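You operate a simulated robot arm through the tools that you are given. There is no shell and no other tool. Be economical: measure what you need, move in short steps, check, and stop when the job is done.

The job below is to be done with a simulated two-armed robot. You get a single attempt, and the scene is never put back.

TASK
Fit the blue fuse in the white test box, test it, switch off and sort it as the screen says.
Fine: fuse in, then ON, the button for its rating and TEST, once each; ON again for off before the fuse goes to the silver GOOD or BAD tray.

It is judged by the outcome, as a careful person would: the job done as asked, and still so three seconds after it is handed in. It fails if anything else is knocked over, pushed out of place, dropped, spilled or broken.

THE ROBOT
Two 7-joint arms with two-finger parallel grippers on one trunk, on a base that drives. Base frame: it is fixed to the floor where the robot stands at the start and does not move with it; the origin is under the middle of the robot, x ahead of it, y to its left, z up. Lengths are in mm, angles in rad, forces in N, time in s.
The left shoulder is at the start at [60, 143, 991], the right one opposite. With the tool pointing down near the work surface each hand reaches from about 320 to 740 mm from the robot's upright axis, wherever it stands, measured 20 degrees to its own side. Places, roughly: on button of the white test box [500, 0, 900]; test bench [700, 200, 500]; test button of the white test box [400, -100, 900]. Payload 1.57 kg a hand.
The tool frame of a hand sits at the grasp point between the pads (the TCP): z along the fingers, y along the line on which they close. The tips reach 30 mm beyond it. Largest opening 110 mm; finger width 24, thickness 12; the body of the gripper, 48 by 112 mm, starts 78 mm behind the TCP.
Orientation is told as [roll, pitch, yaw] about the base's x, y, z axes, in that order, counted from this pose: with the fingers straight down and closing along the base's y, the tool's x points along the base's -x, its y along +y and its z along -z.

THE INTERFACE
- The arms move only by the tool nudge_tool. It takes "left_series", "right_series" or both (then of equal length, played together; a hand with none holds still); each is a list of rows, each an object of numbers (a shift or turn left out is 0, a gripper value left out holds the last): "rx", "ry", "rz": the turn, a rotation vector about the tool's x, y, z in units of 60 degrees (1.0 is 60 degrees); "dx", "dy", "dz": the shift along the tool's x, y, z in units of 200 mm (1.0 is 200 mm); "hand": the gripper command, from -1 (shut) to 1 (fully open), values between in proportion. In form: [{"rx": .., "ry": .., "rz": .., "dx": .., "dy": .., "dz": .., "hand": ..}, ...]. A call has 1 to 12 rows; each row is the pose to reach, as a shift and turn from the pose commanded when the call began, along the tool's axes at that moment. A call with a number of a shift or a turn outside -1 to 1 is refused whole. A row lasts 0.2 s, in which the tool goes at most 50 mm and 0.15 rad; a call with a longer step from one row to the next is refused whole, and so is a gripper value outside its range. Where a pose cannot be reached the arm comes as near as it can. A force on the tool above 60 N (or 10 N above the force at the start of the call, whichever is more), or a blocked arm, ends the call early, and 0.2 s more pass. The fingers move at their own pace (about 45 mm/s each) and stop on an object; they squeeze with about 25 N. The grip force told is the motor's: it shows also when the fingers shut on nothing. Time passes only in rows, and 0.2 s behind the last, so rows that repeat a pose let the fingers close. The reply holds the time, the measured pose of the TCP, the force on the tool along the base axes, the opening and the grip force, in the units named above and with some noise, with the torque about the TCP (base axes, N m) and any sound that the robot's microphone picked up, and new pictures: "views" is both (left out), scene, wrist or none (wrist: the cameras of the hands that moved).
- Cameras (640 x 400 px; columns grow to the right, rows downward): "scene" is now at [40.9, 37.3, 1602.6]; the picture's right is [0.46, -0.89, 0.00], its down [-0.66, -0.34, -0.67] and it looks along [0.60, 0.31, -0.74] (base axes); focal length 266 px, centre (320, 200). "left" rides on the left gripper at [70, -16, -141] in its tool frame; the picture's right is [0.23, 0.97, 0.00], its down [-0.86, 0.20, -0.48] and it looks along [-0.47, 0.11, 0.88] (tool axes); focal length 222 px, centre (320, 200). "right" rides on the right gripper at [70, 16, -141] in its tool frame; the picture's right is [-0.23, 0.97, 0.00], its down [-0.86, -0.20, -0.48] and it looks along [-0.47, -0.11, 0.88] (tool axes); focal length 222 px, centre (320, 200). There is no depth. A picture from a camera that has moved, and an enlarged one, comes with that camera's place and axes in the base frame and with its lens.
- raise_lower(by): slides the trunk up (or, below 0, down) by that many mm; the arms and the scene camera ride with it, the base frame stays. It gives what a move gives, with no picture.
- drive_base(legs): drives the robot by 1 to 6 legs, each [ahead, left, turn to the left] in mm, mm and rad, along the robot's own axes; the way and the turn of a leg run together, so that a leg with both is an arc; at most 1500 mm and 3.142 rad a leg. The arms and the cameras ride along, it lands a little off, and it stops where it bumps. It gives what a move gives, and a new picture of the scene camera.
- aim_head(pan, tilt): turns the head with the scene camera to pan (to the left, within 1.501 rad either way) and tilt (down, from -0.506 to 1.204), counted from straight ahead of the robot. It gives what a move gives, and a new picture of the scene camera.
- enlarge(camera, box): a new picture of the part [left, top, right, bottom] of that camera's present view, enlarged. The clock stands still meanwhile.
- hand_in(): hands the job in; it is judged then, once.

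Go step by step. Nothing tells you exact positions but the pictures and the camera data: compare them with the known pose of the tool, close in by small moves and look again before you grip or let go. The budget is 120 turns and 260 pictures, counting those below and the enlarged ones. Unless the task says otherwise, let go and move clear before handing in, and close with one line.

The tools are called after "Emit:" by a JSON object that holds its "api" and its "payload". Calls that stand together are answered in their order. nudge_tool: Moves the arms, as the interface text tells. Its arguments: {"type":"object","properties":{"left_series":{"type":"array","items":{"type":"object","properties":{"rx":{"type":"number"},"ry":{"type":"number"},"rz":{"type":"number"},"dx":{"type":"number"},"dy":{"type":"number"},"dz":{"type":"number"},"hand":{"type":"number"}}}},"right_series":{"type":"array","items":{"type":"object","properties":{"rx":{"type":"number"},"ry":{"type":"number"},"rz":{"type":"number"},"dx":{"type":"number"},"dy":{"type":"number"},"dz":{"type":"number"},"hand":{"type":"number"}}}},"views":{"type":"string","enum":["both","scene","wrist","none"]}},"required":[]} The other tools are called the same way: raise_lower (by) slides the trunk up or down; drive_base (legs) drives the base; aim_head (pan, tilt) turns the head that bears the scene camera; enlarge (camera, box) takes an enlarged picture of a part of a camera's view; hand_in () hands the job in.

At the start:

```text
t: 0.0
left_position: [447.3, 250.1, 1180.4]
left_ee_rot: [-0.001, 0.0, -0.002]
left_force: [0.2, 0.1, -0.1]
left_moment: [-0.01, -0.01, -0.03]
left_finger_gap: 109.9
left_grasp_force: 0.1
right_position: [525.8, -209.9, 1141.6]
right_ee_rot: [0.001, -0.001, 0.0]
right_force: [-0.4, 0.7, -0.1]
right_moment: [0.0, 0.02, 0.0]
right_finger_gap: 110.1
right_grasp_force: 0.0
trunk travel left (down, up): [-590.0, 0.0]
robot x, y, heading: [-0.5, 1.2, -0.002]
head pan, tilt: [0.473, 0.836]
```

scene: 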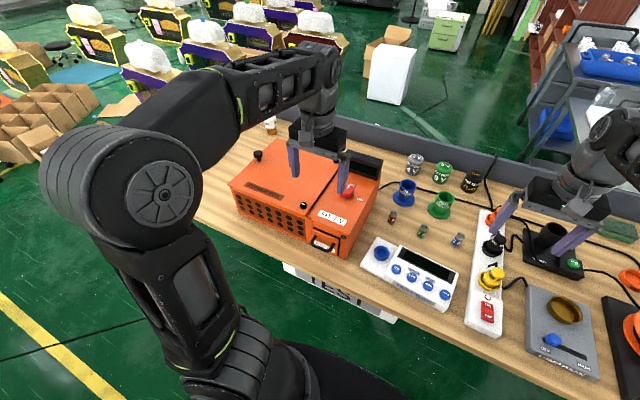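
right: 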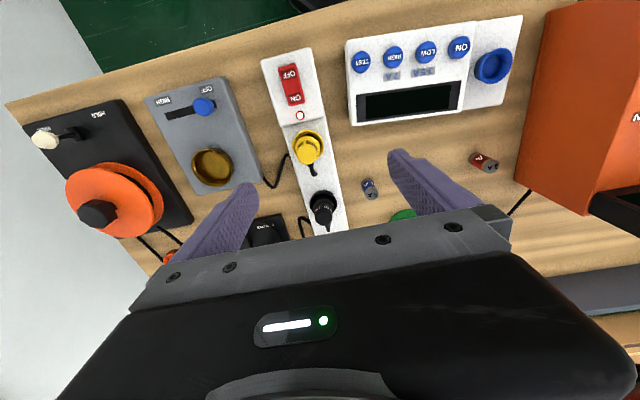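
left: 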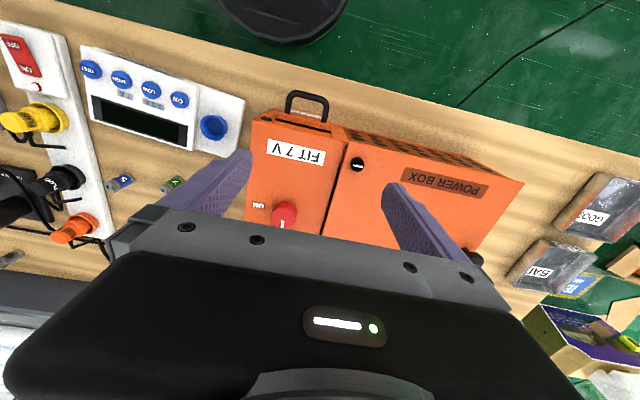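

I see a white test box with a blue socket and buttons, three small fuses (red, green, blue) behind it, and silver GOOD/BAD trays at the far left. I'll enlarge the views to read labels.

Emit:
{"api": "enlarge", "payload": {"camera": "scene", "box": [350, 190, 480, 310]}}

Emit:
{"api": "enlarge", "payload": {"camera": "right", "box": [340, 10, 530, 210]}}

Emit:
{"api": "enlarge", "payload": {"camera": "left", "box": [480, 160, 640, 320]}}

```text
3.33 times, centred on (415, 250) of scene
camera zoom: at [40.9, 37.3, 1602.6], right [0.46, -0.89, 0.0], down [-0.66, -0.34, -0.67], along [0.6, 0.31, -0.74], focal length 886 px, centre (3, 33)
```

zoom: 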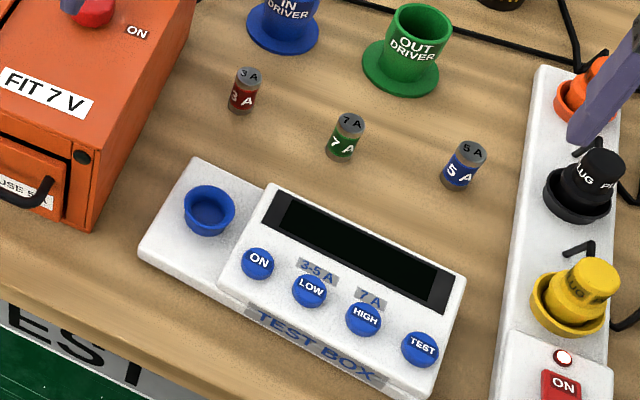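

```text
2.00 times, centred on (435, 110) of right
camera zoom: at [455.5, -194.3, 1282.2], right [0.23, 0.97, 0.0], down [0.86, -0.2, 0.48], along [0.47, -0.11, -0.88], focal length 444 px, centre (90, 380)
```

zoom: 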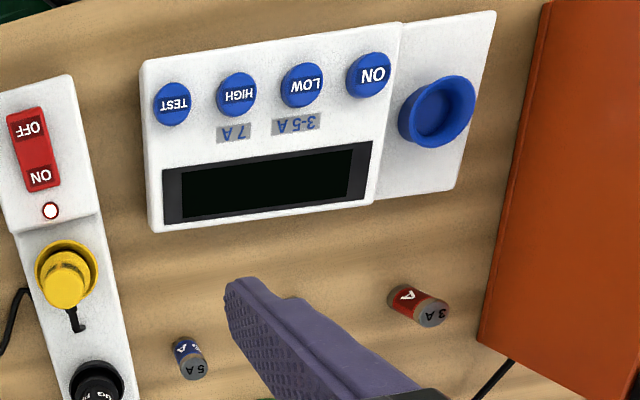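

```text
2.50 times, centred on (560, 240) of left
camera zoom: at [378.9, 234.2, 1321.3], right [-0.23, 0.97, 0.0], down [0.86, 0.2, 0.48], along [0.47, 0.11, -0.88], focal length 555 px, centre (-280, 100)
```

zoom: 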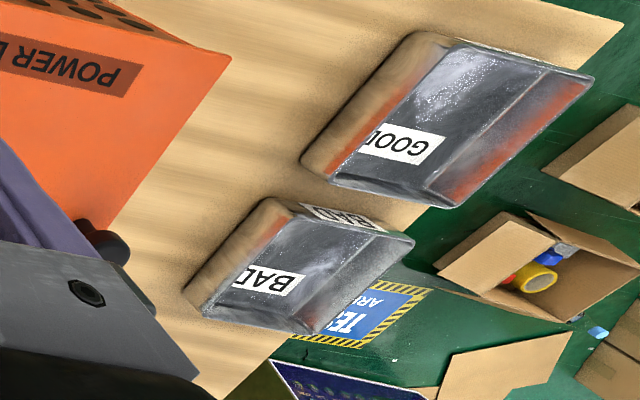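

The blue fuse reads 5 A, so LOW (3-5 A) is its button. I estimate the fuse at about (670,-138), the socket at (503,66) and the trays near y≈940. I'll move the right hand above the fuse and look.

Emit:
{"api": "nudge_tool", "payload": {"right_series": [{"dx": -0.14, "dy": 0.07, "dz": 0.09, "hand": 0.1}, {"dx": -0.28, "dy": 0.14, "dz": 0.18}, {"dx": -0.42, "dy": 0.21, "dz": 0.27}, {"dx": -0.56, "dy": 0.28, "dz": 0.36}, {"dx": -0.7, "dy": 0.35, "dz": 0.45}, {"dx": -0.7, "dy": 0.35, "dz": 0.45}]}}

Emit:
{"api": "enlarge", "payload": {"camera": "right", "box": [220, 60, 420, 260]}}

```text
t: 1.4
left_position: [449.1, 249.8, 1180.3]
left_ee_rot: [0.001, 0.002, 0.001]
left_force: [-0.2, -0.1, -0.6]
left_moment: [-0.01, 0.03, 0.01]
left_finger_gap: 109.8
left_grasp_force: 0.0
right_position: [646.4, -147.8, 1063.7]
right_ee_rot: [-0.001, -0.002, 0.0]
right_force: [0.2, -0.1, 0.4]
right_moment: [-0.01, 0.03, 0.0]
right_finger_gap: 60.7
right_grasp_force: 0.0
right hand out of reach, approached as far as the arm can: row 5, 6
trunk travel left (down, up): [-590.0, 0.0]
robot x, y, heading: [-2.6, 1.6, 0.003]
head pan, tilt: [0.473, 0.836]
camera scene: at [41.4, 37.4, 1602.6], right [0.46, -0.89, 0.0], down [-0.66, -0.34, -0.67], along [0.6, 0.31, -0.74], focal length 266 px, centre (320, 200)
camera right: at [575.4, -134.2, 1203.6], right [0.23, 0.97, 0.0], down [0.85, -0.2, 0.48], along [0.47, -0.11, -0.88], focal length 222 px, centre (320, 200)
```

scene: 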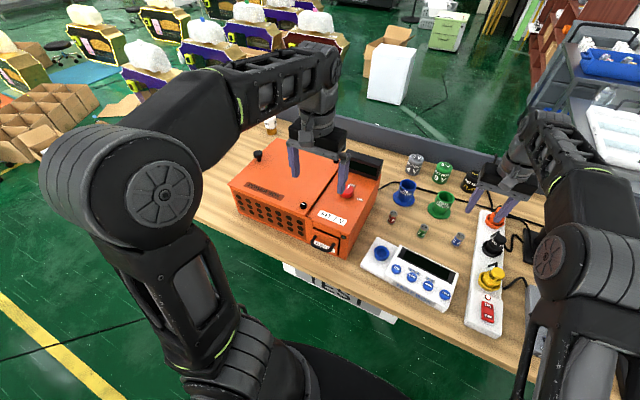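
right: 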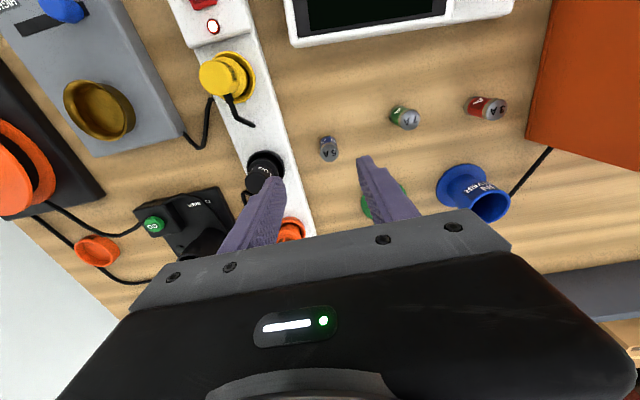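

```text
2.00 times, centred on (320, 160) of right
camera zoom: at [575.4, -134.2, 1203.6], right [0.23, 0.97, 0.0], down [0.85, -0.2, 0.48], along [0.47, -0.11, -0.88], focal length 444 px, centre (320, 280)
```

zoom: 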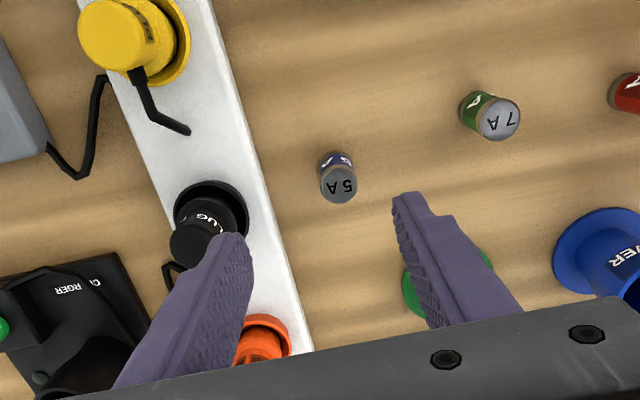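

The fuse top is about (670,-141). I'll lower the hand first, since reach improves lower down, then recheck.

Emit:
{"api": "nudge_tool", "payload": {"right_series": [{"dz": 0.15, "hand": 0.1}, {"dz": 0.3}, {"dz": 0.45}, {"dz": 0.5}, {"dz": 0.5}], "views": "wrist"}}

Emit:
{"api": "enlarge", "payload": {"camera": "right", "box": [220, 80, 420, 280]}}

```text
t: 2.6
left_position: [448.4, 250.1, 1181.0]
left_ee_rot: [0.001, -0.001, 0.0]
left_force: [0.0, -0.1, -0.4]
left_moment: [0.01, -0.02, 0.02]
left_finger_gap: 109.8
left_grasp_force: 0.0
right_position: [646.6, -148.1, 963.9]
right_ee_rot: [0.0, 0.001, 0.002]
right_force: [-0.1, 0.9, 0.0]
right_moment: [-0.02, 0.01, -0.02]
right_finger_gap: 60.4
right_grasp_force: 0.0
trunk travel left (down, up): [-590.0, 0.0]
robot x, y, heading: [-5.9, -2.8, -0.001]
head pan, tilt: [0.473, 0.836]
camera right: at [575.7, -133.5, 1103.7], right [0.23, 0.97, 0.0], down [0.86, -0.2, 0.48], along [0.47, -0.11, -0.88], focal length 222 px, centre (320, 200)
```

right: 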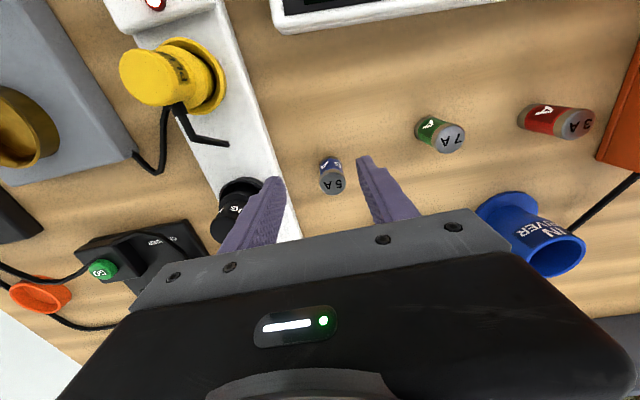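

```text
2.00 times, centred on (320, 180) of right
camera zoom: at [575.7, -133.5, 1103.7], right [0.23, 0.97, 0.0], down [0.86, -0.2, 0.48], along [0.47, -0.11, -0.88], focal length 444 px, centre (320, 240)
```

zoom: 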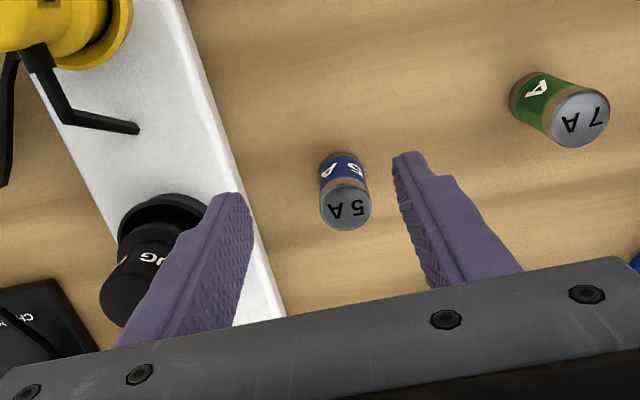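

Triangulating puts the fuse at about (666,-142) with its top near z≈900. I'll centre over it at z≈935 and check.

Emit:
{"api": "nudge_tool", "payload": {"right_series": [{"dx": -0.1, "dy": 0.03, "hand": 0.1}, {"dx": -0.1, "dy": 0.03, "dz": 0.12}, {"dx": -0.1, "dy": 0.03, "dz": 0.12}], "views": "wrist"}}

Emit:
{"api": "enlarge", "payload": {"camera": "right", "box": [220, 100, 420, 300]}}

```text
t: 3.4
left_position: [448.1, 250.7, 1180.9]
left_ee_rot: [0.001, 0.002, -0.001]
left_force: [0.0, -0.7, -0.9]
left_moment: [-0.01, 0.01, 0.02]
left_finger_gap: 109.9
left_grasp_force: 0.1
right_position: [667.4, -143.2, 940.1]
right_ee_rot: [0.002, 0.001, 0.001]
right_force: [0.8, -0.5, 0.1]
right_moment: [-0.02, 0.0, -0.01]
right_finger_gap: 60.6
right_grasp_force: 0.0
trunk travel left (down, up): [-590.0, 0.0]
robot x, y, heading: [-1.8, -0.0, 0.002]
head pan, tilt: [0.473, 0.836]
camera right: at [596.7, -127.0, 1079.9], right [0.23, 0.97, 0.0], down [0.86, -0.2, 0.48], along [0.47, -0.11, -0.88], focal length 222 px, centre (320, 200)
```

right: 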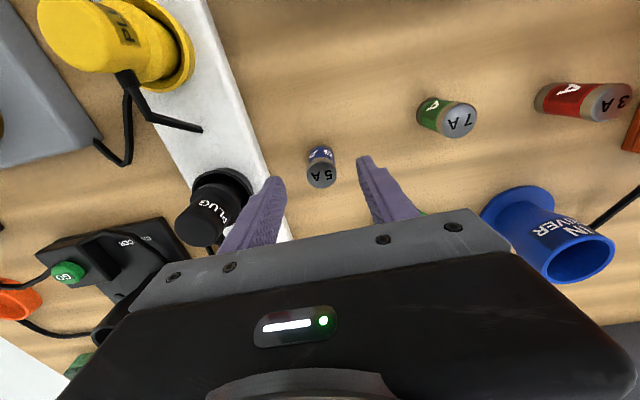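

```text
2.00 times, centred on (320, 200) of right
camera zoom: at [596.7, -127.0, 1079.9], right [0.23, 0.97, 0.0], down [0.86, -0.2, 0.48], along [0.47, -0.11, -0.88], focal length 444 px, centre (320, 200)
```

zoom: 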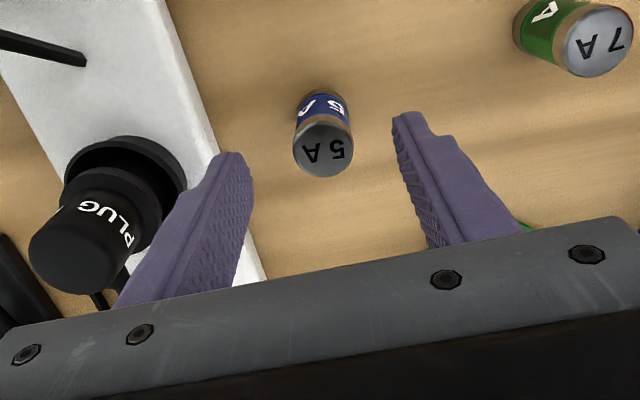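

The fuse is centred between the fingers. I'll descend to TCP 910 and close on the upper half.

Emit:
{"api": "nudge_tool", "payload": {"right_series": [{"dz": 0.08, "hand": 0.1}, {"dz": 0.15}, {"dz": 0.15, "hand": -0.7}, {"dz": 0.15}, {"dz": 0.15}, {"dz": 0.15}], "views": "wrist"}}

Emit:
{"api": "enlarge", "payload": {"camera": "right", "box": [220, 100, 420, 300]}}

```text
t: 4.8
left_position: [448.0, 250.2, 1180.0]
left_ee_rot: [0.0, 0.0, 0.0]
left_force: [-0.7, -0.2, 1.0]
left_moment: [0.01, 0.02, -0.01]
left_finger_gap: 109.9
left_grasp_force: 0.0
right_position: [666.1, -141.8, 910.6]
right_ee_rot: [0.001, -0.001, -0.001]
right_force: [-0.5, -0.4, -0.5]
right_moment: [-0.02, -0.01, -0.01]
right_finger_gap: 24.3
right_grasp_force: 25.2
trunk travel left (down, up): [-590.0, 0.0]
robot x, y, heading: [-0.3, -0.8, -0.001]
head pan, tilt: [0.473, 0.836]
camera right: at [596.1, -127.3, 1050.5], right [0.23, 0.97, 0.0], down [0.86, -0.2, 0.48], along [0.47, -0.11, -0.88], focal length 222 px, centre (320, 200)
```

right: 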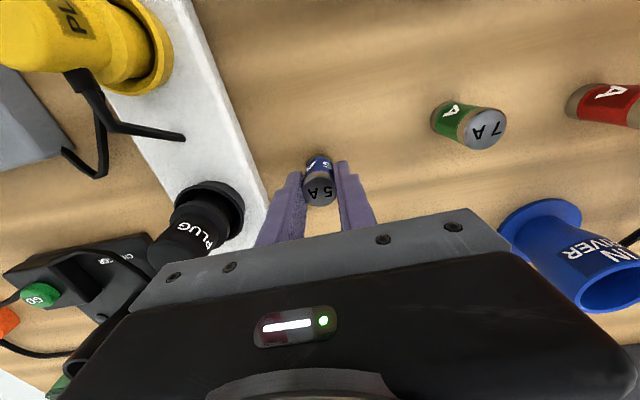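

```text
2.00 times, centred on (320, 200) of right
camera zoom: at [596.1, -127.3, 1050.5], right [0.23, 0.97, 0.0], down [0.86, -0.2, 0.48], along [0.47, -0.11, -0.88], focal length 444 px, centre (320, 200)
```

zoom: 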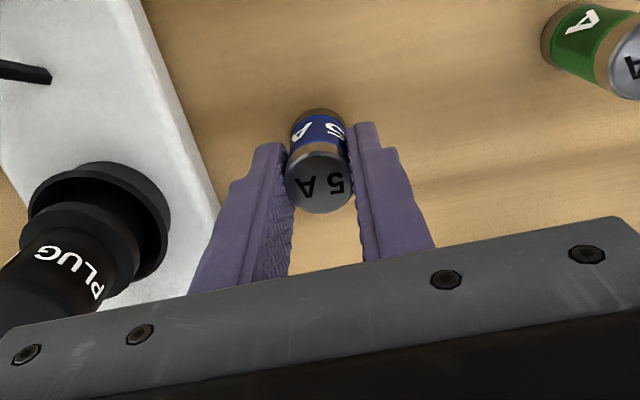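

Gripped (24 mm wide). I'll lift it 100 mm and move towards the socket.

Emit:
{"api": "nudge_tool", "payload": {"right_series": [{"dz": -0.15}, {"dz": -0.35}, {"dz": -0.55}, {"dz": -0.6, "dx": 0.12, "dy": 0.15}, {"dz": -0.6, "dx": 0.24, "dy": 0.3}, {"dz": -0.6, "dx": 0.36, "dy": 0.45}, {"dz": -0.6, "dx": 0.48, "dy": 0.6}, {"dz": -0.6, "dx": 0.6, "dy": 0.75}, {"dz": -0.6, "dx": 0.7, "dy": 0.9}, {"dz": -0.6, "dx": 0.8, "dy": 0.97}, {"dz": -0.6, "dx": 0.8, "dy": 0.97}]}}

Emit:
{"api": "enlarge", "payload": {"camera": "right", "box": [220, 60, 420, 260]}}

Emit:
{"api": "enlarge", "payload": {"camera": "scene", "box": [340, 200, 480, 310]}}

```text
t: 7.2
left_position: [448.6, 250.6, 1180.5]
left_ee_rot: [-0.002, -0.001, 0.0]
left_force: [-0.1, -0.4, 0.8]
left_moment: [0.01, 0.02, -0.02]
left_finger_gap: 109.9
left_grasp_force: 0.0
right_position: [507.4, 52.6, 1029.0]
right_ee_rot: [-0.001, 0.0, 0.0]
right_force: [0.2, -0.2, -0.7]
right_moment: [-0.01, 0.0, 0.01]
right_finger_gap: 24.0
right_grasp_force: 24.8
trunk travel left (down, up): [-590.0, 0.0]
robot x, y, heading: [-1.8, 0.4, 0.005]
head pan, tilt: [0.473, 0.836]
camera scene: at [41.4, 37.3, 1602.6], right [0.46, -0.89, 0.0], down [-0.66, -0.34, -0.67], along [0.6, 0.31, -0.74], focal length 266 px, centre (320, 200)
camera right: at [436.4, 66.3, 1170.0], right [0.23, 0.97, 0.0], down [0.86, -0.2, 0.48], along [0.47, -0.11, -0.88], focal length 222 px, centre (320, 200)
```

scene: 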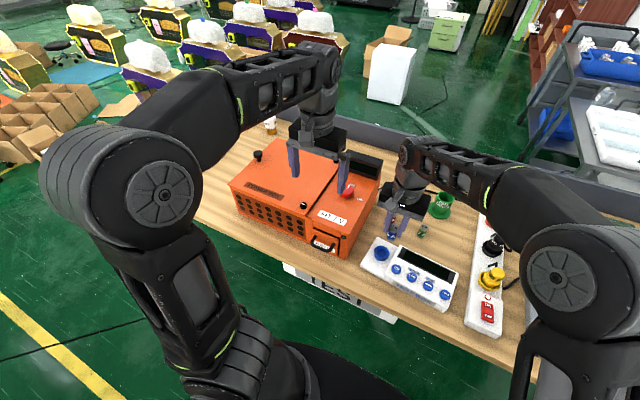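
right: 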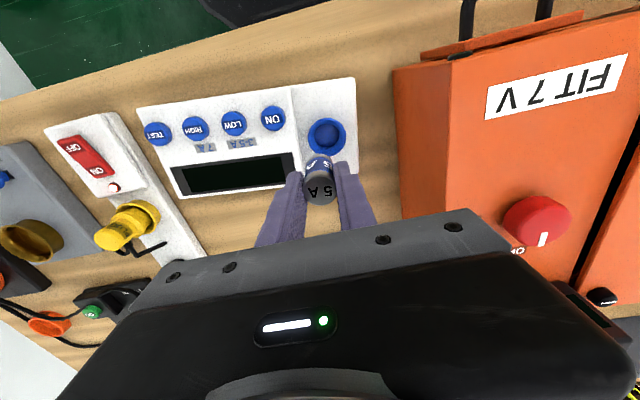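

```text
2.00 times, centred on (320, 160) of right
camera zoom: at [436.4, 66.3, 1170.0], right [0.23, 0.97, 0.0], down [0.86, -0.2, 0.48], along [0.47, -0.11, -0.88], focal length 444 px, centre (320, 280)
```

zoom: 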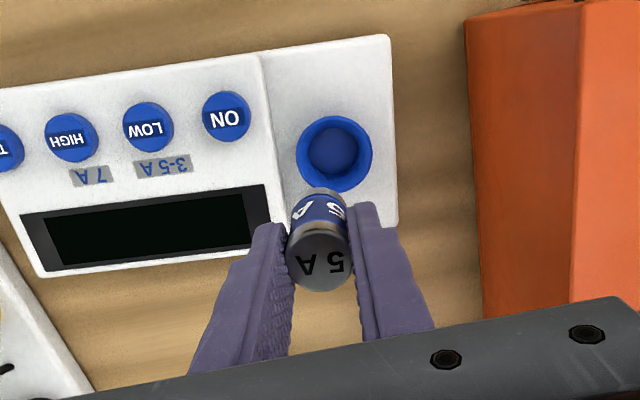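

```text
3.64 times, centred on (410, 255) of scene
camera zoom: at [41.4, 37.3, 1602.6], right [0.46, -0.89, 0.0], down [-0.66, -0.34, -0.67], along [0.6, 0.31, -0.74], focal length 966 px, centre (-7, 0)
```

zoom: 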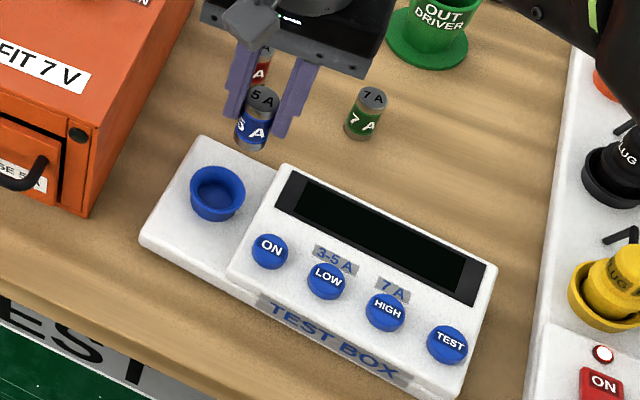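

The socket appears to be at about (497,63) with the rim near z≈905. I'll move over it, partly down, to compare the fuse bottom with the socket.

Emit:
{"api": "nudge_tool", "payload": {"right_series": [{"dx": 0.05, "dy": 0.052}, {"dx": 0.05, "dy": 0.052, "dz": 0.1}, {"dx": 0.05, "dy": 0.052, "dz": 0.2}, {"dx": 0.05, "dy": 0.052, "dz": 0.2}], "views": "none"}}

Emit:
{"api": "enlarge", "payload": {"camera": "right", "box": [260, 110, 380, 230]}}

Emit:
{"api": "enlarge", "payload": {"camera": "scene", "box": [350, 210, 430, 270]}}

```text
t: 8.2
left_position: [447.7, 249.9, 1180.2]
left_ee_rot: [-0.001, 0.0, -0.001]
left_force: [0.0, -0.1, 0.3]
left_moment: [0.01, -0.02, -0.01]
left_finger_gap: 109.9
left_grasp_force: 0.1
right_position: [497.3, 63.3, 989.7]
right_ee_rot: [0.0, 0.0, 0.001]
right_force: [-0.7, -0.2, -0.4]
right_moment: [-0.02, -0.01, 0.01]
right_finger_gap: 23.8
right_grasp_force: 24.7
trunk travel left (down, up): [-590.0, 0.0]
robot x, y, heading: [-0.6, 0.3, 0.001]
head pan, tilt: [0.473, 0.836]
```

```text
3.33 times, centred on (320, 170) of right
camera zoom: at [426.0, 77.1, 1130.6], right [0.23, 0.97, 0.0], down [0.85, -0.2, 0.48], along [0.47, -0.11, -0.88], focal length 740 px, centre (320, 300)
```

zoom: 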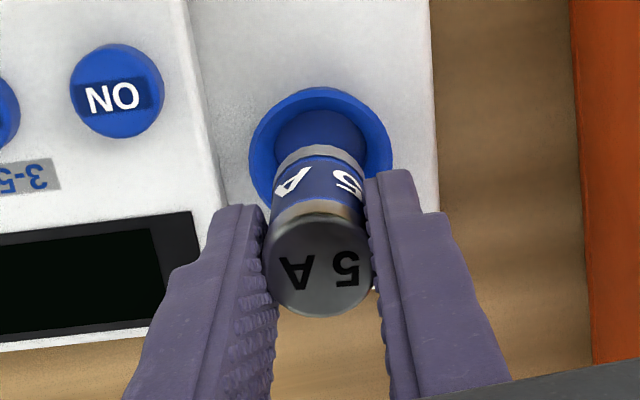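

```text
6.67 times, centred on (390, 240) of scene
camera zoom: at [40.9, 37.2, 1602.6], right [0.46, -0.89, 0.0], down [-0.66, -0.34, -0.67], along [0.6, 0.31, -0.74], focal length 1771 px, centre (-147, -67)
```

zoom: 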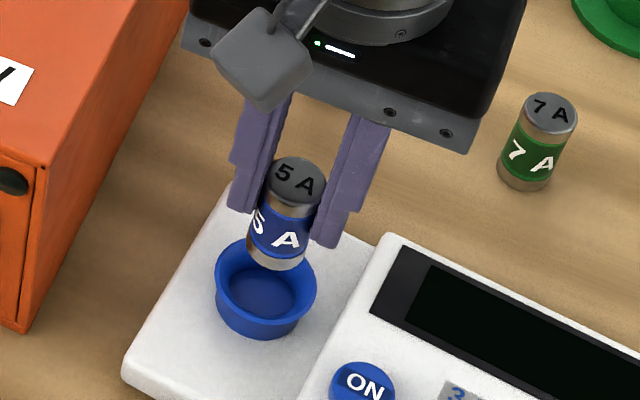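

Both views agree that the fuse is centred over the cup to about 1–2 mm. I'll go down 35 mm slowly and look.

Emit:
{"api": "nudge_tool", "payload": {"right_series": [{"dz": 0.06}, {"dz": 0.12}, {"dz": 0.17}, {"dz": 0.17}], "views": "none"}}

Emit:
{"api": "enlarge", "payload": {"camera": "right", "box": [260, 110, 380, 230]}}

Emit:
{"api": "enlarge", "payload": {"camera": "scene", "box": [350, 210, 430, 270]}}

```text
t: 9.2
left_position: [448.0, 250.4, 1181.4]
left_ee_rot: [0.0, 0.0, 0.0]
left_force: [-1.3, 0.0, 0.2]
left_moment: [0.01, 0.0, 0.0]
left_finger_gap: 110.2
left_grasp_force: 0.0
right_position: [497.5, 63.0, 954.8]
right_ee_rot: [0.002, 0.0, 0.0]
right_force: [1.3, 0.9, 0.4]
right_moment: [-0.01, 0.02, -0.02]
right_finger_gap: 24.2
right_grasp_force: 24.8
trunk travel left (down, up): [-590.0, 0.0]
robot x, y, heading: [-3.0, -1.2, -0.0]
head pan, tilt: [0.473, 0.836]
```

```text
3.33 times, centred on (320, 170) of right
camera zoom: at [425.7, 77.6, 1096.1], right [0.23, 0.97, 0.0], down [0.85, -0.2, 0.48], along [0.47, -0.11, -0.88], focal length 740 px, centre (320, 300)
```

zoom: 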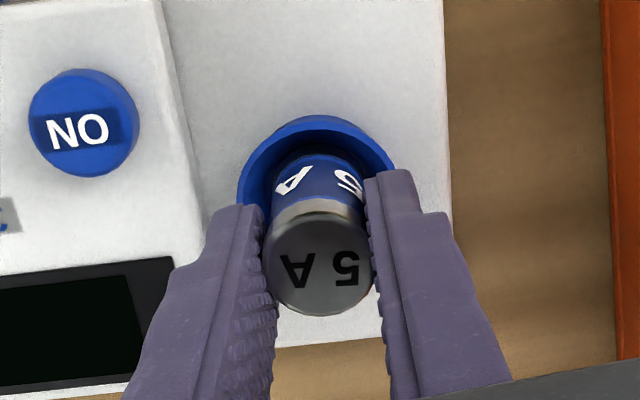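

```text
6.67 times, centred on (390, 240) of scene
camera zoom: at [40.8, 37.3, 1602.6], right [0.46, -0.89, 0.0], down [-0.66, -0.34, -0.67], along [0.6, 0.31, -0.74], focal length 1771 px, centre (-147, -67)
```

zoom: 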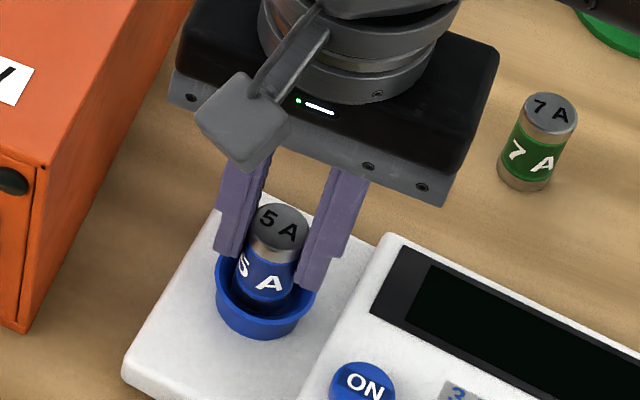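

The fuse is in the cup and centred. I'll continue down in small steps until contact.

Emit:
{"api": "nudge_tool", "payload": {"right_series": [{"dz": 0.02}, {"dz": 0.04}, {"dz": 0.06}], "views": "none"}}

Emit:
{"api": "enlarge", "payload": {"camera": "scene", "box": [350, 210, 430, 270]}}

```text
t: 10.0
left_position: [447.9, 249.6, 1182.1]
left_ee_rot: [-0.003, 0.0, 0.0]
left_force: [0.0, -0.3, -0.4]
left_moment: [0.02, 0.01, -0.02]
left_finger_gap: 109.9
left_grasp_force: 0.1
right_position: [497.5, 62.6, 946.1]
right_ee_rot: [0.0, -0.004, -0.002]
right_force: [4.0, -4.0, 19.4]
right_moment: [-0.08, 0.04, 0.03]
right_finger_gap: 24.1
right_grasp_force: 25.1
trunk travel left (down, up): [-590.0, 0.0]
robot x, y, heading: [0.6, 0.1, -0.0]
head pan, tilt: [0.473, 0.836]
```

```text
6.67 times, centred on (390, 240) of scene
camera zoom: at [40.0, 36.7, 1602.9], right [0.46, -0.89, 0.0], down [-0.66, -0.34, -0.67], along [0.6, 0.31, -0.74], focal length 1771 px, centre (-147, -67)
```

zoom: 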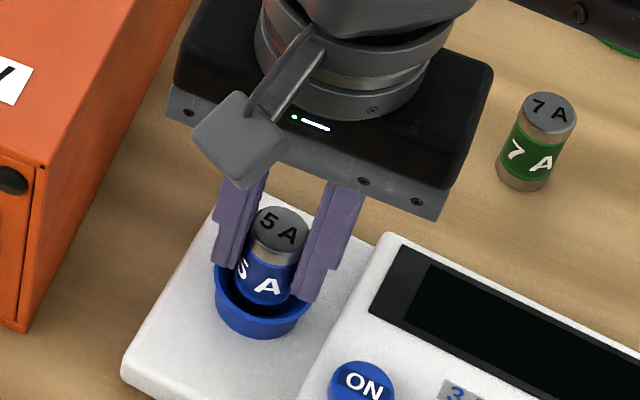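

Contact at about 19 N with side force (+x, −y), so the fuse is probably riding on the funnel wall. I'll ease up, shift +2 mm in x and −2 mm in y, and press again.

Emit:
{"api": "nudge_tool", "payload": {"right_series": [{"dz": -0.015}, {"dz": -0.015, "dx": -0.01, "dy": -0.01}, {"dx": -0.01, "dy": -0.01, "dz": 0.005}, {"dx": -0.01, "dy": -0.01, "dz": 0.025}], "views": "none"}}

Emit:
{"api": "enlarge", "payload": {"camera": "right", "box": [260, 110, 380, 230]}}

```text
t: 11.0
left_position: [445.3, 249.5, 1182.1]
left_ee_rot: [0.0, -0.002, 0.0]
left_force: [-1.0, 0.9, 0.1]
left_moment: [0.01, -0.02, 0.03]
left_finger_gap: 110.1
left_grasp_force: 0.0
right_position: [497.6, 61.2, 941.6]
right_ee_rot: [0.004, -0.006, 0.0]
right_force: [3.4, 2.6, 15.8]
right_moment: [-0.21, 0.36, -0.04]
right_finger_gap: 24.6
right_grasp_force: 23.3
trunk travel left (down, up): [-590.0, 0.0]
robot x, y, heading: [-1.3, -0.2, 0.003]
head pan, tilt: [0.473, 0.836]
```

```text
3.33 times, centred on (320, 170) of right
camera zoom: at [426.0, 75.4, 1081.9], right [0.23, 0.97, 0.01], down [0.85, -0.2, 0.48], along [0.47, -0.11, -0.88], focal length 740 px, centre (320, 300)
```

zoom: 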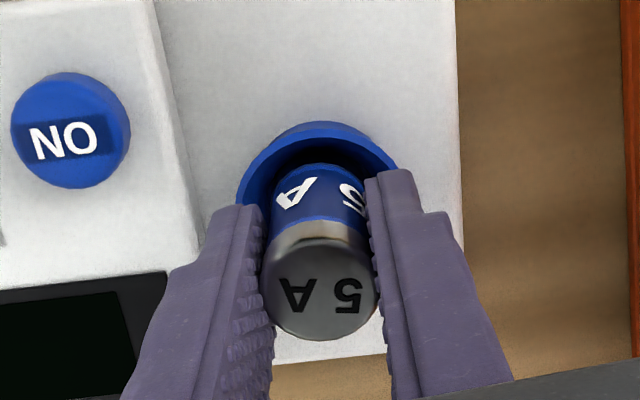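

Emit:
{"api": "enlarge", "payload": {"camera": "scene", "box": [360, 220, 410, 260]}}

```text
10.00 times, centred on (385, 240) of scene
camera zoom: at [37.1, 36.8, 1603.3], right [0.46, -0.89, 0.0], down [-0.66, -0.34, -0.67], along [0.6, 0.31, -0.74], focal length 2657 px, centre (-330, -200)
```

zoom: 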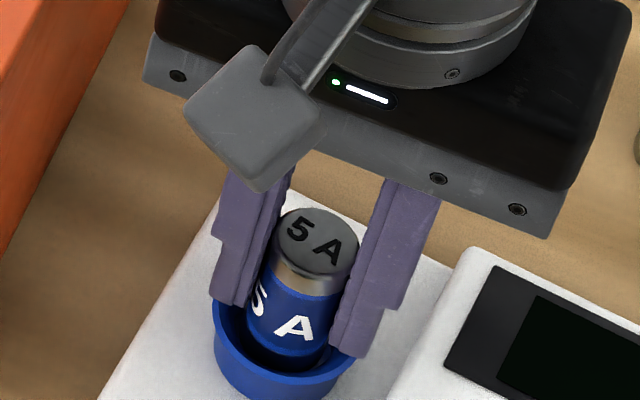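

The fuse sits deep in the cup and has bottomed. I'll relieve the press, open a little and see how it stands.

Emit:
{"api": "nudge_tool", "payload": {"right_series": [{"dz": -0.02}, {"dz": -0.02, "hand": -0.4}, {"dz": -0.02, "hand": -0.2}, {"dz": -0.02, "hand": -0.2}], "views": "none"}}

Emit:
{"api": "enlarge", "payload": {"camera": "right", "box": [260, 110, 380, 230]}}

Emit:
{"api": "enlarge", "payload": {"camera": "scene", "box": [350, 220, 410, 265]}}

```text
t: 12.0
left_position: [448.4, 250.5, 1180.3]
left_ee_rot: [0.001, 0.001, 0.001]
left_force: [-0.2, -0.3, 0.2]
left_moment: [0.0, 0.0, 0.01]
left_finger_gap: 110.2
left_grasp_force: 0.1
right_position: [498.8, 60.4, 943.2]
right_ee_rot: [0.0, -0.001, 0.0]
right_force: [0.0, 0.0, 0.1]
right_moment: [-0.02, 0.01, 0.01]
right_finger_gap: 43.8
right_grasp_force: 0.1
trunk travel left (down, up): [-590.0, 0.0]
robot x, y, heading: [-2.4, -1.2, 0.001]
head pan, tilt: [0.473, 0.836]
```

```text
3.33 times, centred on (320, 170) of right
camera zoom: at [427.8, 75.2, 1083.1], right [0.23, 0.97, 0.0], down [0.86, -0.2, 0.48], along [0.47, -0.11, -0.88], focal length 740 px, centre (320, 300)
```

zoom: 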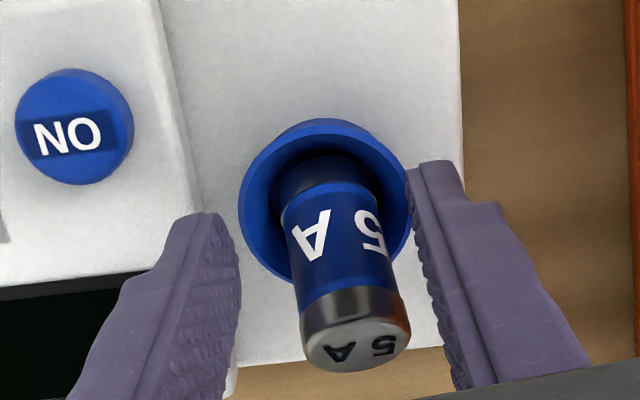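

```text
8.89 times, centred on (380, 242) of scene
camera zoom: at [40.9, 37.4, 1602.6], right [0.46, -0.89, 0.0], down [-0.66, -0.34, -0.67], along [0.6, 0.31, -0.74], focal length 2362 px, centre (-213, -178)
```

zoom: 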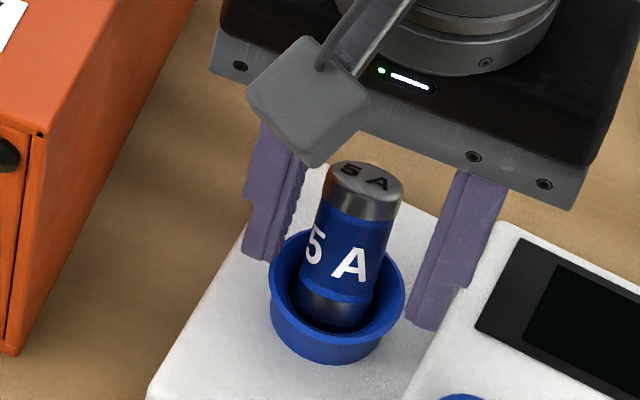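

The fuse leans about 25° towards +x in the cup, so it isn't seated. I'll tilt the open hand to match the lean before regripping along the fuse's axis.

Emit:
{"api": "nudge_tool", "payload": {"right_series": [{"dz": -0.03, "dy": 0.02, "hand": 0.0}, {"dz": -0.04, "dy": 0.025, "dx": -0.03, "ry": 0.1}, {"dz": -0.04, "dy": 0.025, "dx": -0.07, "ry": 0.21}, {"dz": -0.04, "dy": 0.025, "dx": -0.1, "ry": 0.32}, {"dz": -0.04, "dy": 0.025, "dx": -0.133, "ry": 0.42}, {"dz": -0.04, "dy": 0.025, "dx": -0.133, "ry": 0.42}], "views": "none"}}

Emit:
{"api": "enlarge", "payload": {"camera": "right", "box": [240, 80, 400, 240]}}

Emit:
{"api": "enlarge", "payload": {"camera": "scene", "box": [350, 210, 430, 270]}}

```text
t: 13.4
left_position: [447.9, 251.2, 1179.9]
left_ee_rot: [-0.001, 0.0, 0.0]
left_force: [1.0, -0.3, 0.4]
left_moment: [-0.02, 0.01, 0.02]
left_finger_gap: 110.0
left_grasp_force: 0.0
right_position: [515.6, 64.9, 951.0]
right_ee_rot: [0.001, 0.277, 0.0]
right_force: [-0.2, -0.4, -0.2]
right_moment: [-0.01, 0.02, 0.01]
right_finger_gap: 54.8
right_grasp_force: 0.0
right hand out of reach, approached as far as the arm can: row 4, 5, 6
trunk travel left (down, up): [-590.0, 0.0]
robot x, y, heading: [0.3, -2.7, 0.004]
head pan, tilt: [0.473, 0.836]
```

```text
2.50 times, centred on (320, 160) of right
camera zoom: at [486.1, 80.0, 1104.9], right [0.22, 0.97, -0.06], down [0.95, -0.2, 0.23], along [0.21, -0.11, -0.97], focal length 555 px, centre (320, 300)
```

zoom: 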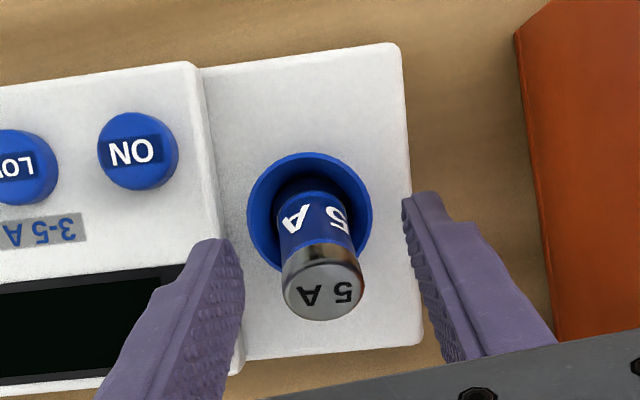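

```text
6.67 times, centred on (390, 240) of scene
camera zoom: at [40.8, 37.3, 1602.6], right [0.46, -0.89, 0.0], down [-0.66, -0.34, -0.67], along [0.6, 0.31, -0.74], focal length 1771 px, centre (-147, -67)
```

zoom: 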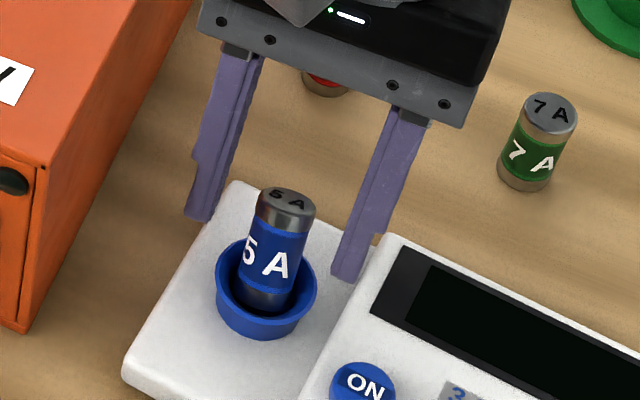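

The fuse top now lies right between the pads. I'll go 4 mm deeper along the tool axis and close.

Emit:
{"api": "nudge_tool", "payload": {"right_series": [{"dz": 0.02, "hand": 0.0}, {"dz": 0.02, "hand": -0.7}, {"dz": 0.02, "hand": -0.7}, {"dz": 0.02, "hand": -0.7}, {"dz": 0.02, "hand": -0.7}], "views": "none"}}

Emit:
{"api": "enlarge", "payload": {"camera": "right", "box": [240, 80, 400, 240]}}

Emit:
{"api": "enlarge", "payload": {"camera": "scene", "box": [350, 210, 430, 270]}}

```text
t: 14.6
left_position: [447.5, 250.6, 1180.8]
left_ee_rot: [-0.002, 0.0, 0.001]
left_force: [0.4, 0.9, -0.4]
left_moment: [0.0, 0.01, 0.04]
left_finger_gap: 110.0
left_grasp_force: 0.1
right_position: [514.4, 64.3, 946.5]
right_ee_rot: [-0.001, 0.278, 0.0]
right_force: [-2.1, -5.8, 0.4]
right_moment: [-0.31, 0.05, 0.09]
right_finger_gap: 24.1
right_grasp_force: 24.9
trunk travel left (down, up): [-590.0, 0.0]
robot x, y, heading: [2.9, -4.3, -0.001]
head pan, tilt: [0.473, 0.836]
```

```text
2.50 times, centred on (320, 160) of right
camera zoom: at [485.1, 79.0, 1100.7], right [0.22, 0.97, -0.06], down [0.95, -0.2, 0.23], along [0.21, -0.11, -0.97], focal length 555 px, centre (320, 300)
```

zoom: 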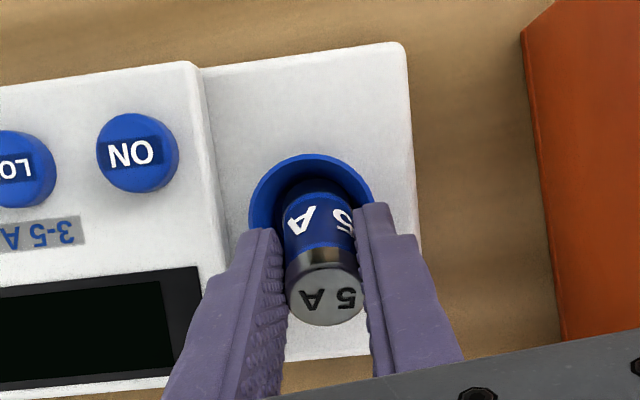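

```text
6.67 times, centred on (390, 240) of scene
camera zoom: at [40.7, 36.4, 1602.6], right [0.46, -0.89, 0.0], down [-0.66, -0.34, -0.67], along [0.6, 0.31, -0.74], focal length 1771 px, centre (-147, -67)
```

zoom: 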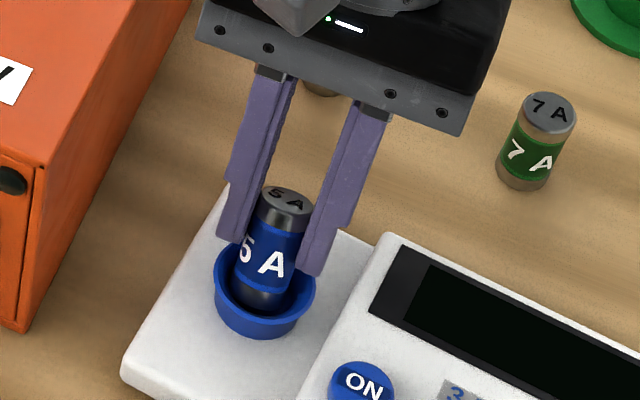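

Gripped. I'll lift straight up and rotate back so the fuse comes near vertical, then check.

Emit:
{"api": "nudge_tool", "payload": {"right_series": [{"dx": 0.034, "dz": -0.12}, {"dx": 0.075, "dz": -0.265}, {"dx": 0.075, "dz": -0.265, "ry": -0.1}, {"dx": 0.075, "dz": -0.265, "ry": -0.2}, {"dx": 0.075, "dz": -0.265, "ry": -0.3}, {"dx": 0.075, "dz": -0.265, "ry": -0.38}, {"dx": 0.075, "dz": -0.265, "ry": -0.38}], "views": "none"}}

Emit:
{"api": "enlarge", "payload": {"camera": "right", "box": [240, 80, 400, 240]}}

Emit:
{"api": "enlarge", "payload": {"camera": "scene", "box": [350, 200, 430, 260]}}

```text
t: 16.2
left_position: [447.4, 249.0, 1180.5]
left_ee_rot: [-0.001, -0.001, -0.001]
left_force: [0.4, 0.4, 0.7]
left_moment: [-0.01, 0.01, 0.02]
left_finger_gap: 109.9
left_grasp_force: 0.0
right_position: [513.7, 65.9, 1001.6]
right_ee_rot: [-0.001, -0.122, 0.001]
right_force: [-0.4, 0.0, -1.1]
right_moment: [0.0, -0.02, 0.02]
right_finger_gap: 23.9
right_grasp_force: 25.2
right hand out of reach, approached as far as the arm can: row 2
trunk travel left (down, up): [-590.0, 0.0]
robot x, y, heading: [-2.2, 0.4, -0.002]
head pan, tilt: [0.473, 0.836]
```

```text
2.50 times, centred on (320, 160) of right
camera zoom: at [427.4, 80.4, 1132.2], right [0.23, 0.97, 0.03], down [0.79, -0.2, 0.58], along [0.57, -0.11, -0.82], focal length 555 px, centre (320, 300)
```

zoom: 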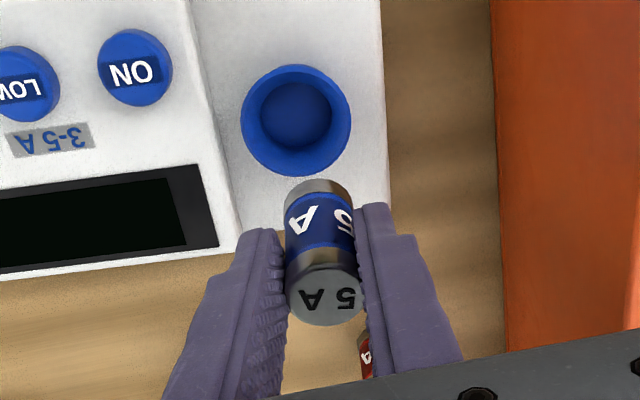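

```text
6.67 times, centred on (390, 230) of scene
camera zoom: at [41.0, 37.3, 1602.6], right [0.46, -0.89, 0.0], down [-0.66, -0.34, -0.67], along [0.6, 0.31, -0.74], focal length 1771 px, centre (-147, 0)
```

zoom: 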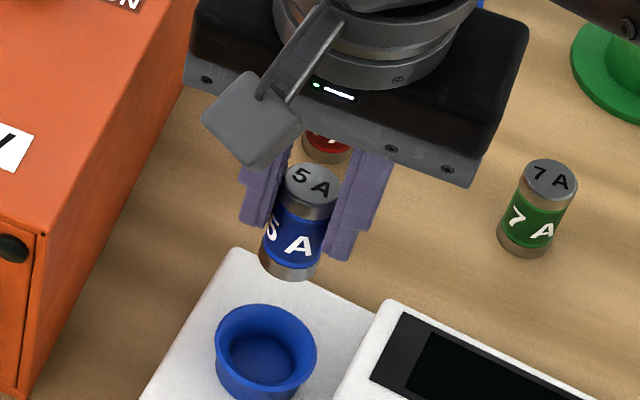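

The fuse still leans about 7° to +x. I'll rotate another −0.12 rad and move it over the socket.

Emit:
{"api": "nudge_tool", "payload": {"right_series": [{"dx": 0.06, "dy": -0.005, "dz": -0.008, "ry": -0.06}, {"dx": 0.124, "dy": -0.01, "dz": -0.015, "ry": -0.115}, {"dx": 0.124, "dy": -0.01, "dz": -0.015, "ry": -0.115}], "views": "none"}}

Emit:
{"api": "enlarge", "payload": {"camera": "right", "box": [260, 100, 380, 220]}}

Emit:
{"api": "enlarge", "payload": {"camera": "scene", "box": [350, 210, 420, 262]}}

```text
t: 17.0
left_position: [448.3, 251.8, 1181.3]
left_ee_rot: [-0.001, 0.0, 0.0]
left_force: [1.0, 0.0, 0.2]
left_moment: [0.01, 0.0, 0.0]
left_finger_gap: 109.8
left_grasp_force: 0.0
right_position: [490.4, 63.3, 1002.1]
right_ee_rot: [-0.001, -0.239, -0.001]
right_force: [0.9, -0.4, 0.1]
right_moment: [-0.01, 0.0, -0.01]
right_finger_gap: 24.0
right_grasp_force: 25.0
trunk travel left (down, up): [-590.0, 0.0]
robot x, y, heading: [-2.0, -0.7, 0.002]
head pan, tilt: [0.473, 0.836]
```

```text
3.33 times, centred on (320, 160) of right
camera zoom: at [386.6, 78.5, 1120.7], right [0.22, 0.97, 0.05], down [0.72, -0.2, 0.67], along [0.66, -0.11, -0.74], focal length 740 px, centre (320, 333)
```

zoom: 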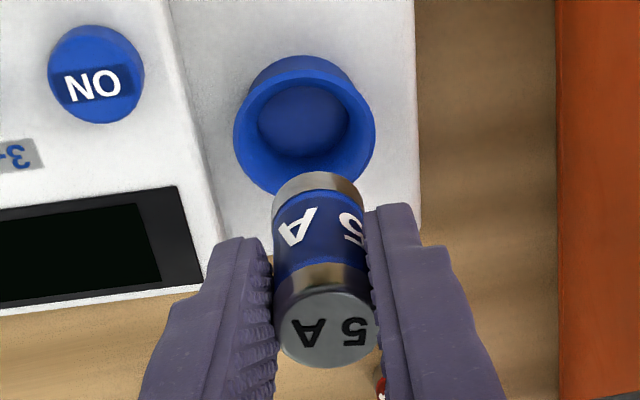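

```text
7.69 times, centred on (385, 236) of scene
camera zoom: at [41.2, 37.3, 1602.6], right [0.46, -0.89, 0.0], down [-0.66, -0.34, -0.67], along [0.6, 0.31, -0.74], focal length 2044 px, centre (-180, -77)
```

zoom: 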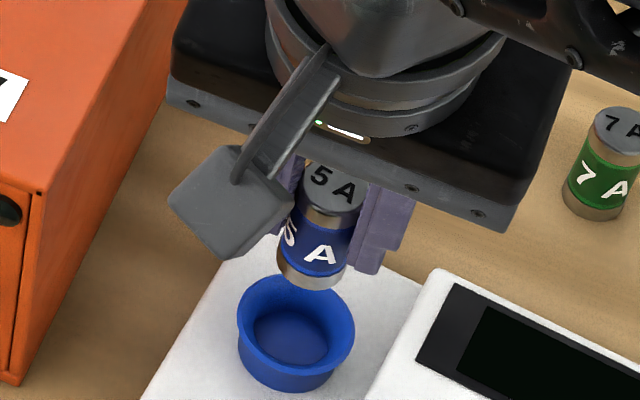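

The fuse now looks vertical and is within about 1 mm of the cup centre. I'll lower it straight down 35 mm.

Emit:
{"api": "nudge_tool", "payload": {"right_series": [{"dx": 0.016, "dy": -0.005, "dz": 0.055}, {"dx": 0.032, "dy": -0.005, "dz": 0.112}, {"dx": 0.0463, "dy": -0.005, "dz": 0.169}, {"dx": 0.0463, "dy": -0.005, "dz": 0.169}], "views": "none"}}

Emit:
{"api": "enlarge", "payload": {"camera": "right", "box": [260, 100, 380, 220]}}

Emit:
{"api": "enlarge", "payload": {"camera": "scene", "box": [350, 210, 420, 262]}}

```text
t: 18.0
left_position: [448.2, 251.2, 1180.9]
left_ee_rot: [0.0, 0.0, -0.001]
left_force: [-0.8, 0.0, -0.2]
left_moment: [0.0, 0.03, 0.01]
left_finger_gap: 110.0
left_grasp_force: 0.0
right_position: [488.0, 63.2, 966.0]
right_ee_rot: [0.0, -0.24, 0.0]
right_force: [0.0, -0.5, -0.1]
right_moment: [-0.01, 0.01, 0.02]
right_finger_gap: 24.1
right_grasp_force: 24.5
trunk travel left (down, up): [-590.0, 0.0]
robot x, y, heading: [-2.2, -1.4, -0.001]
head pan, tilt: [0.473, 0.836]
```

```text
3.33 times, centred on (320, 160) of right
camera zoom: at [385.8, 77.4, 1085.7], right [0.22, 0.97, 0.05], down [0.72, -0.2, 0.67], along [0.66, -0.11, -0.74], focal length 740 px, centre (320, 333)
```

zoom: 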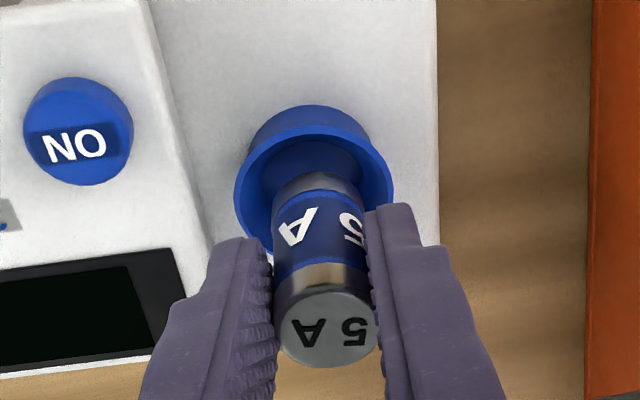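

```text
7.69 times, centred on (385, 236) of scene
camera zoom: at [40.8, 37.3, 1602.6], right [0.46, -0.89, 0.0], down [-0.66, -0.34, -0.67], along [0.6, 0.31, -0.74], focal length 2044 px, centre (-180, -77)
```

zoom: 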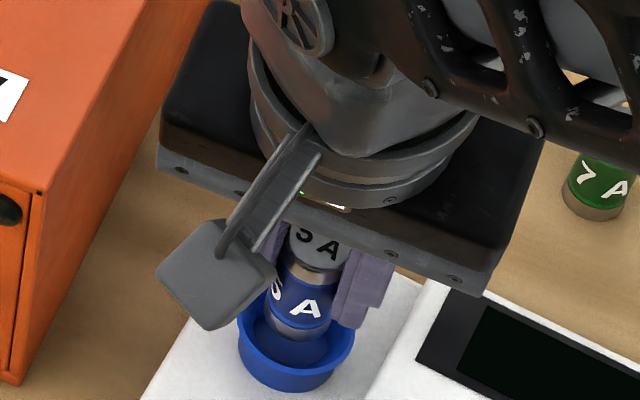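

Centred at the rim. I'll lower it in small increments.

Emit:
{"api": "nudge_tool", "payload": {"right_series": [{"dx": 0.006, "dz": 0.0243}, {"dx": 0.012, "dz": 0.0486}, {"dx": 0.015, "dz": 0.06}], "views": "none"}}

Emit:
{"api": "enlarge", "payload": {"camera": "right", "box": [260, 100, 380, 220]}}

Emit:
{"api": "enlarge", "payload": {"camera": "scene", "box": [350, 210, 420, 262]}}

```text
t: 18.8
left_position: [450.1, 250.2, 1181.0]
left_ee_rot: [0.0, -0.001, -0.002]
left_force: [-0.2, 0.4, 0.1]
left_moment: [0.01, -0.02, 0.01]
left_finger_gap: 110.1
left_grasp_force: 0.0
right_position: [487.7, 61.9, 953.2]
right_ee_rot: [0.001, -0.241, 0.001]
right_force: [-0.2, 0.6, 0.1]
right_moment: [0.01, -0.02, -0.02]
right_finger_gap: 24.1
right_grasp_force: 24.9
trunk travel left (down, up): [-590.0, 0.0]
robot x, y, heading: [-2.6, 0.4, 0.002]
head pan, tilt: [0.473, 0.836]
```

```text
3.33 times, centred on (320, 160) of right
camera zoom: at [385.8, 77.5, 1073.6], right [0.22, 0.97, 0.05], down [0.72, -0.2, 0.67], along [0.66, -0.11, -0.74], focal length 740 px, centre (320, 333)
```

zoom: 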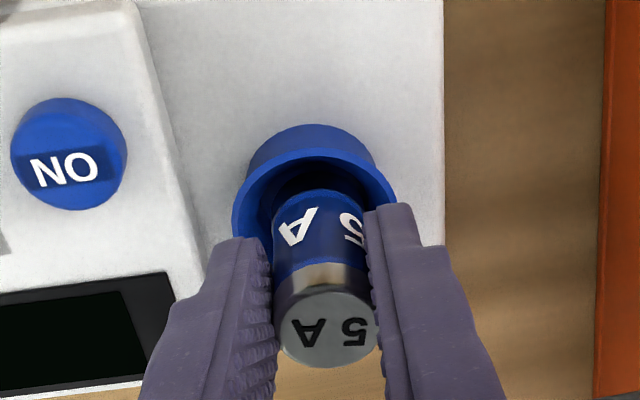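

```text
7.69 times, centred on (385, 236) of scene
camera zoom: at [40.9, 37.4, 1602.6], right [0.46, -0.89, 0.0], down [-0.66, -0.34, -0.67], along [0.6, 0.31, -0.74], focal length 2044 px, centre (-180, -77)
```

zoom: 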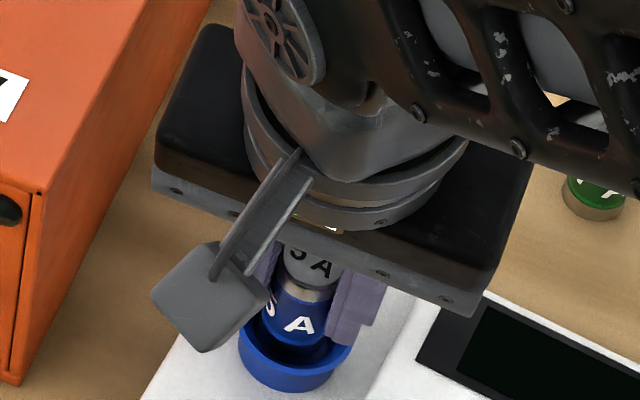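

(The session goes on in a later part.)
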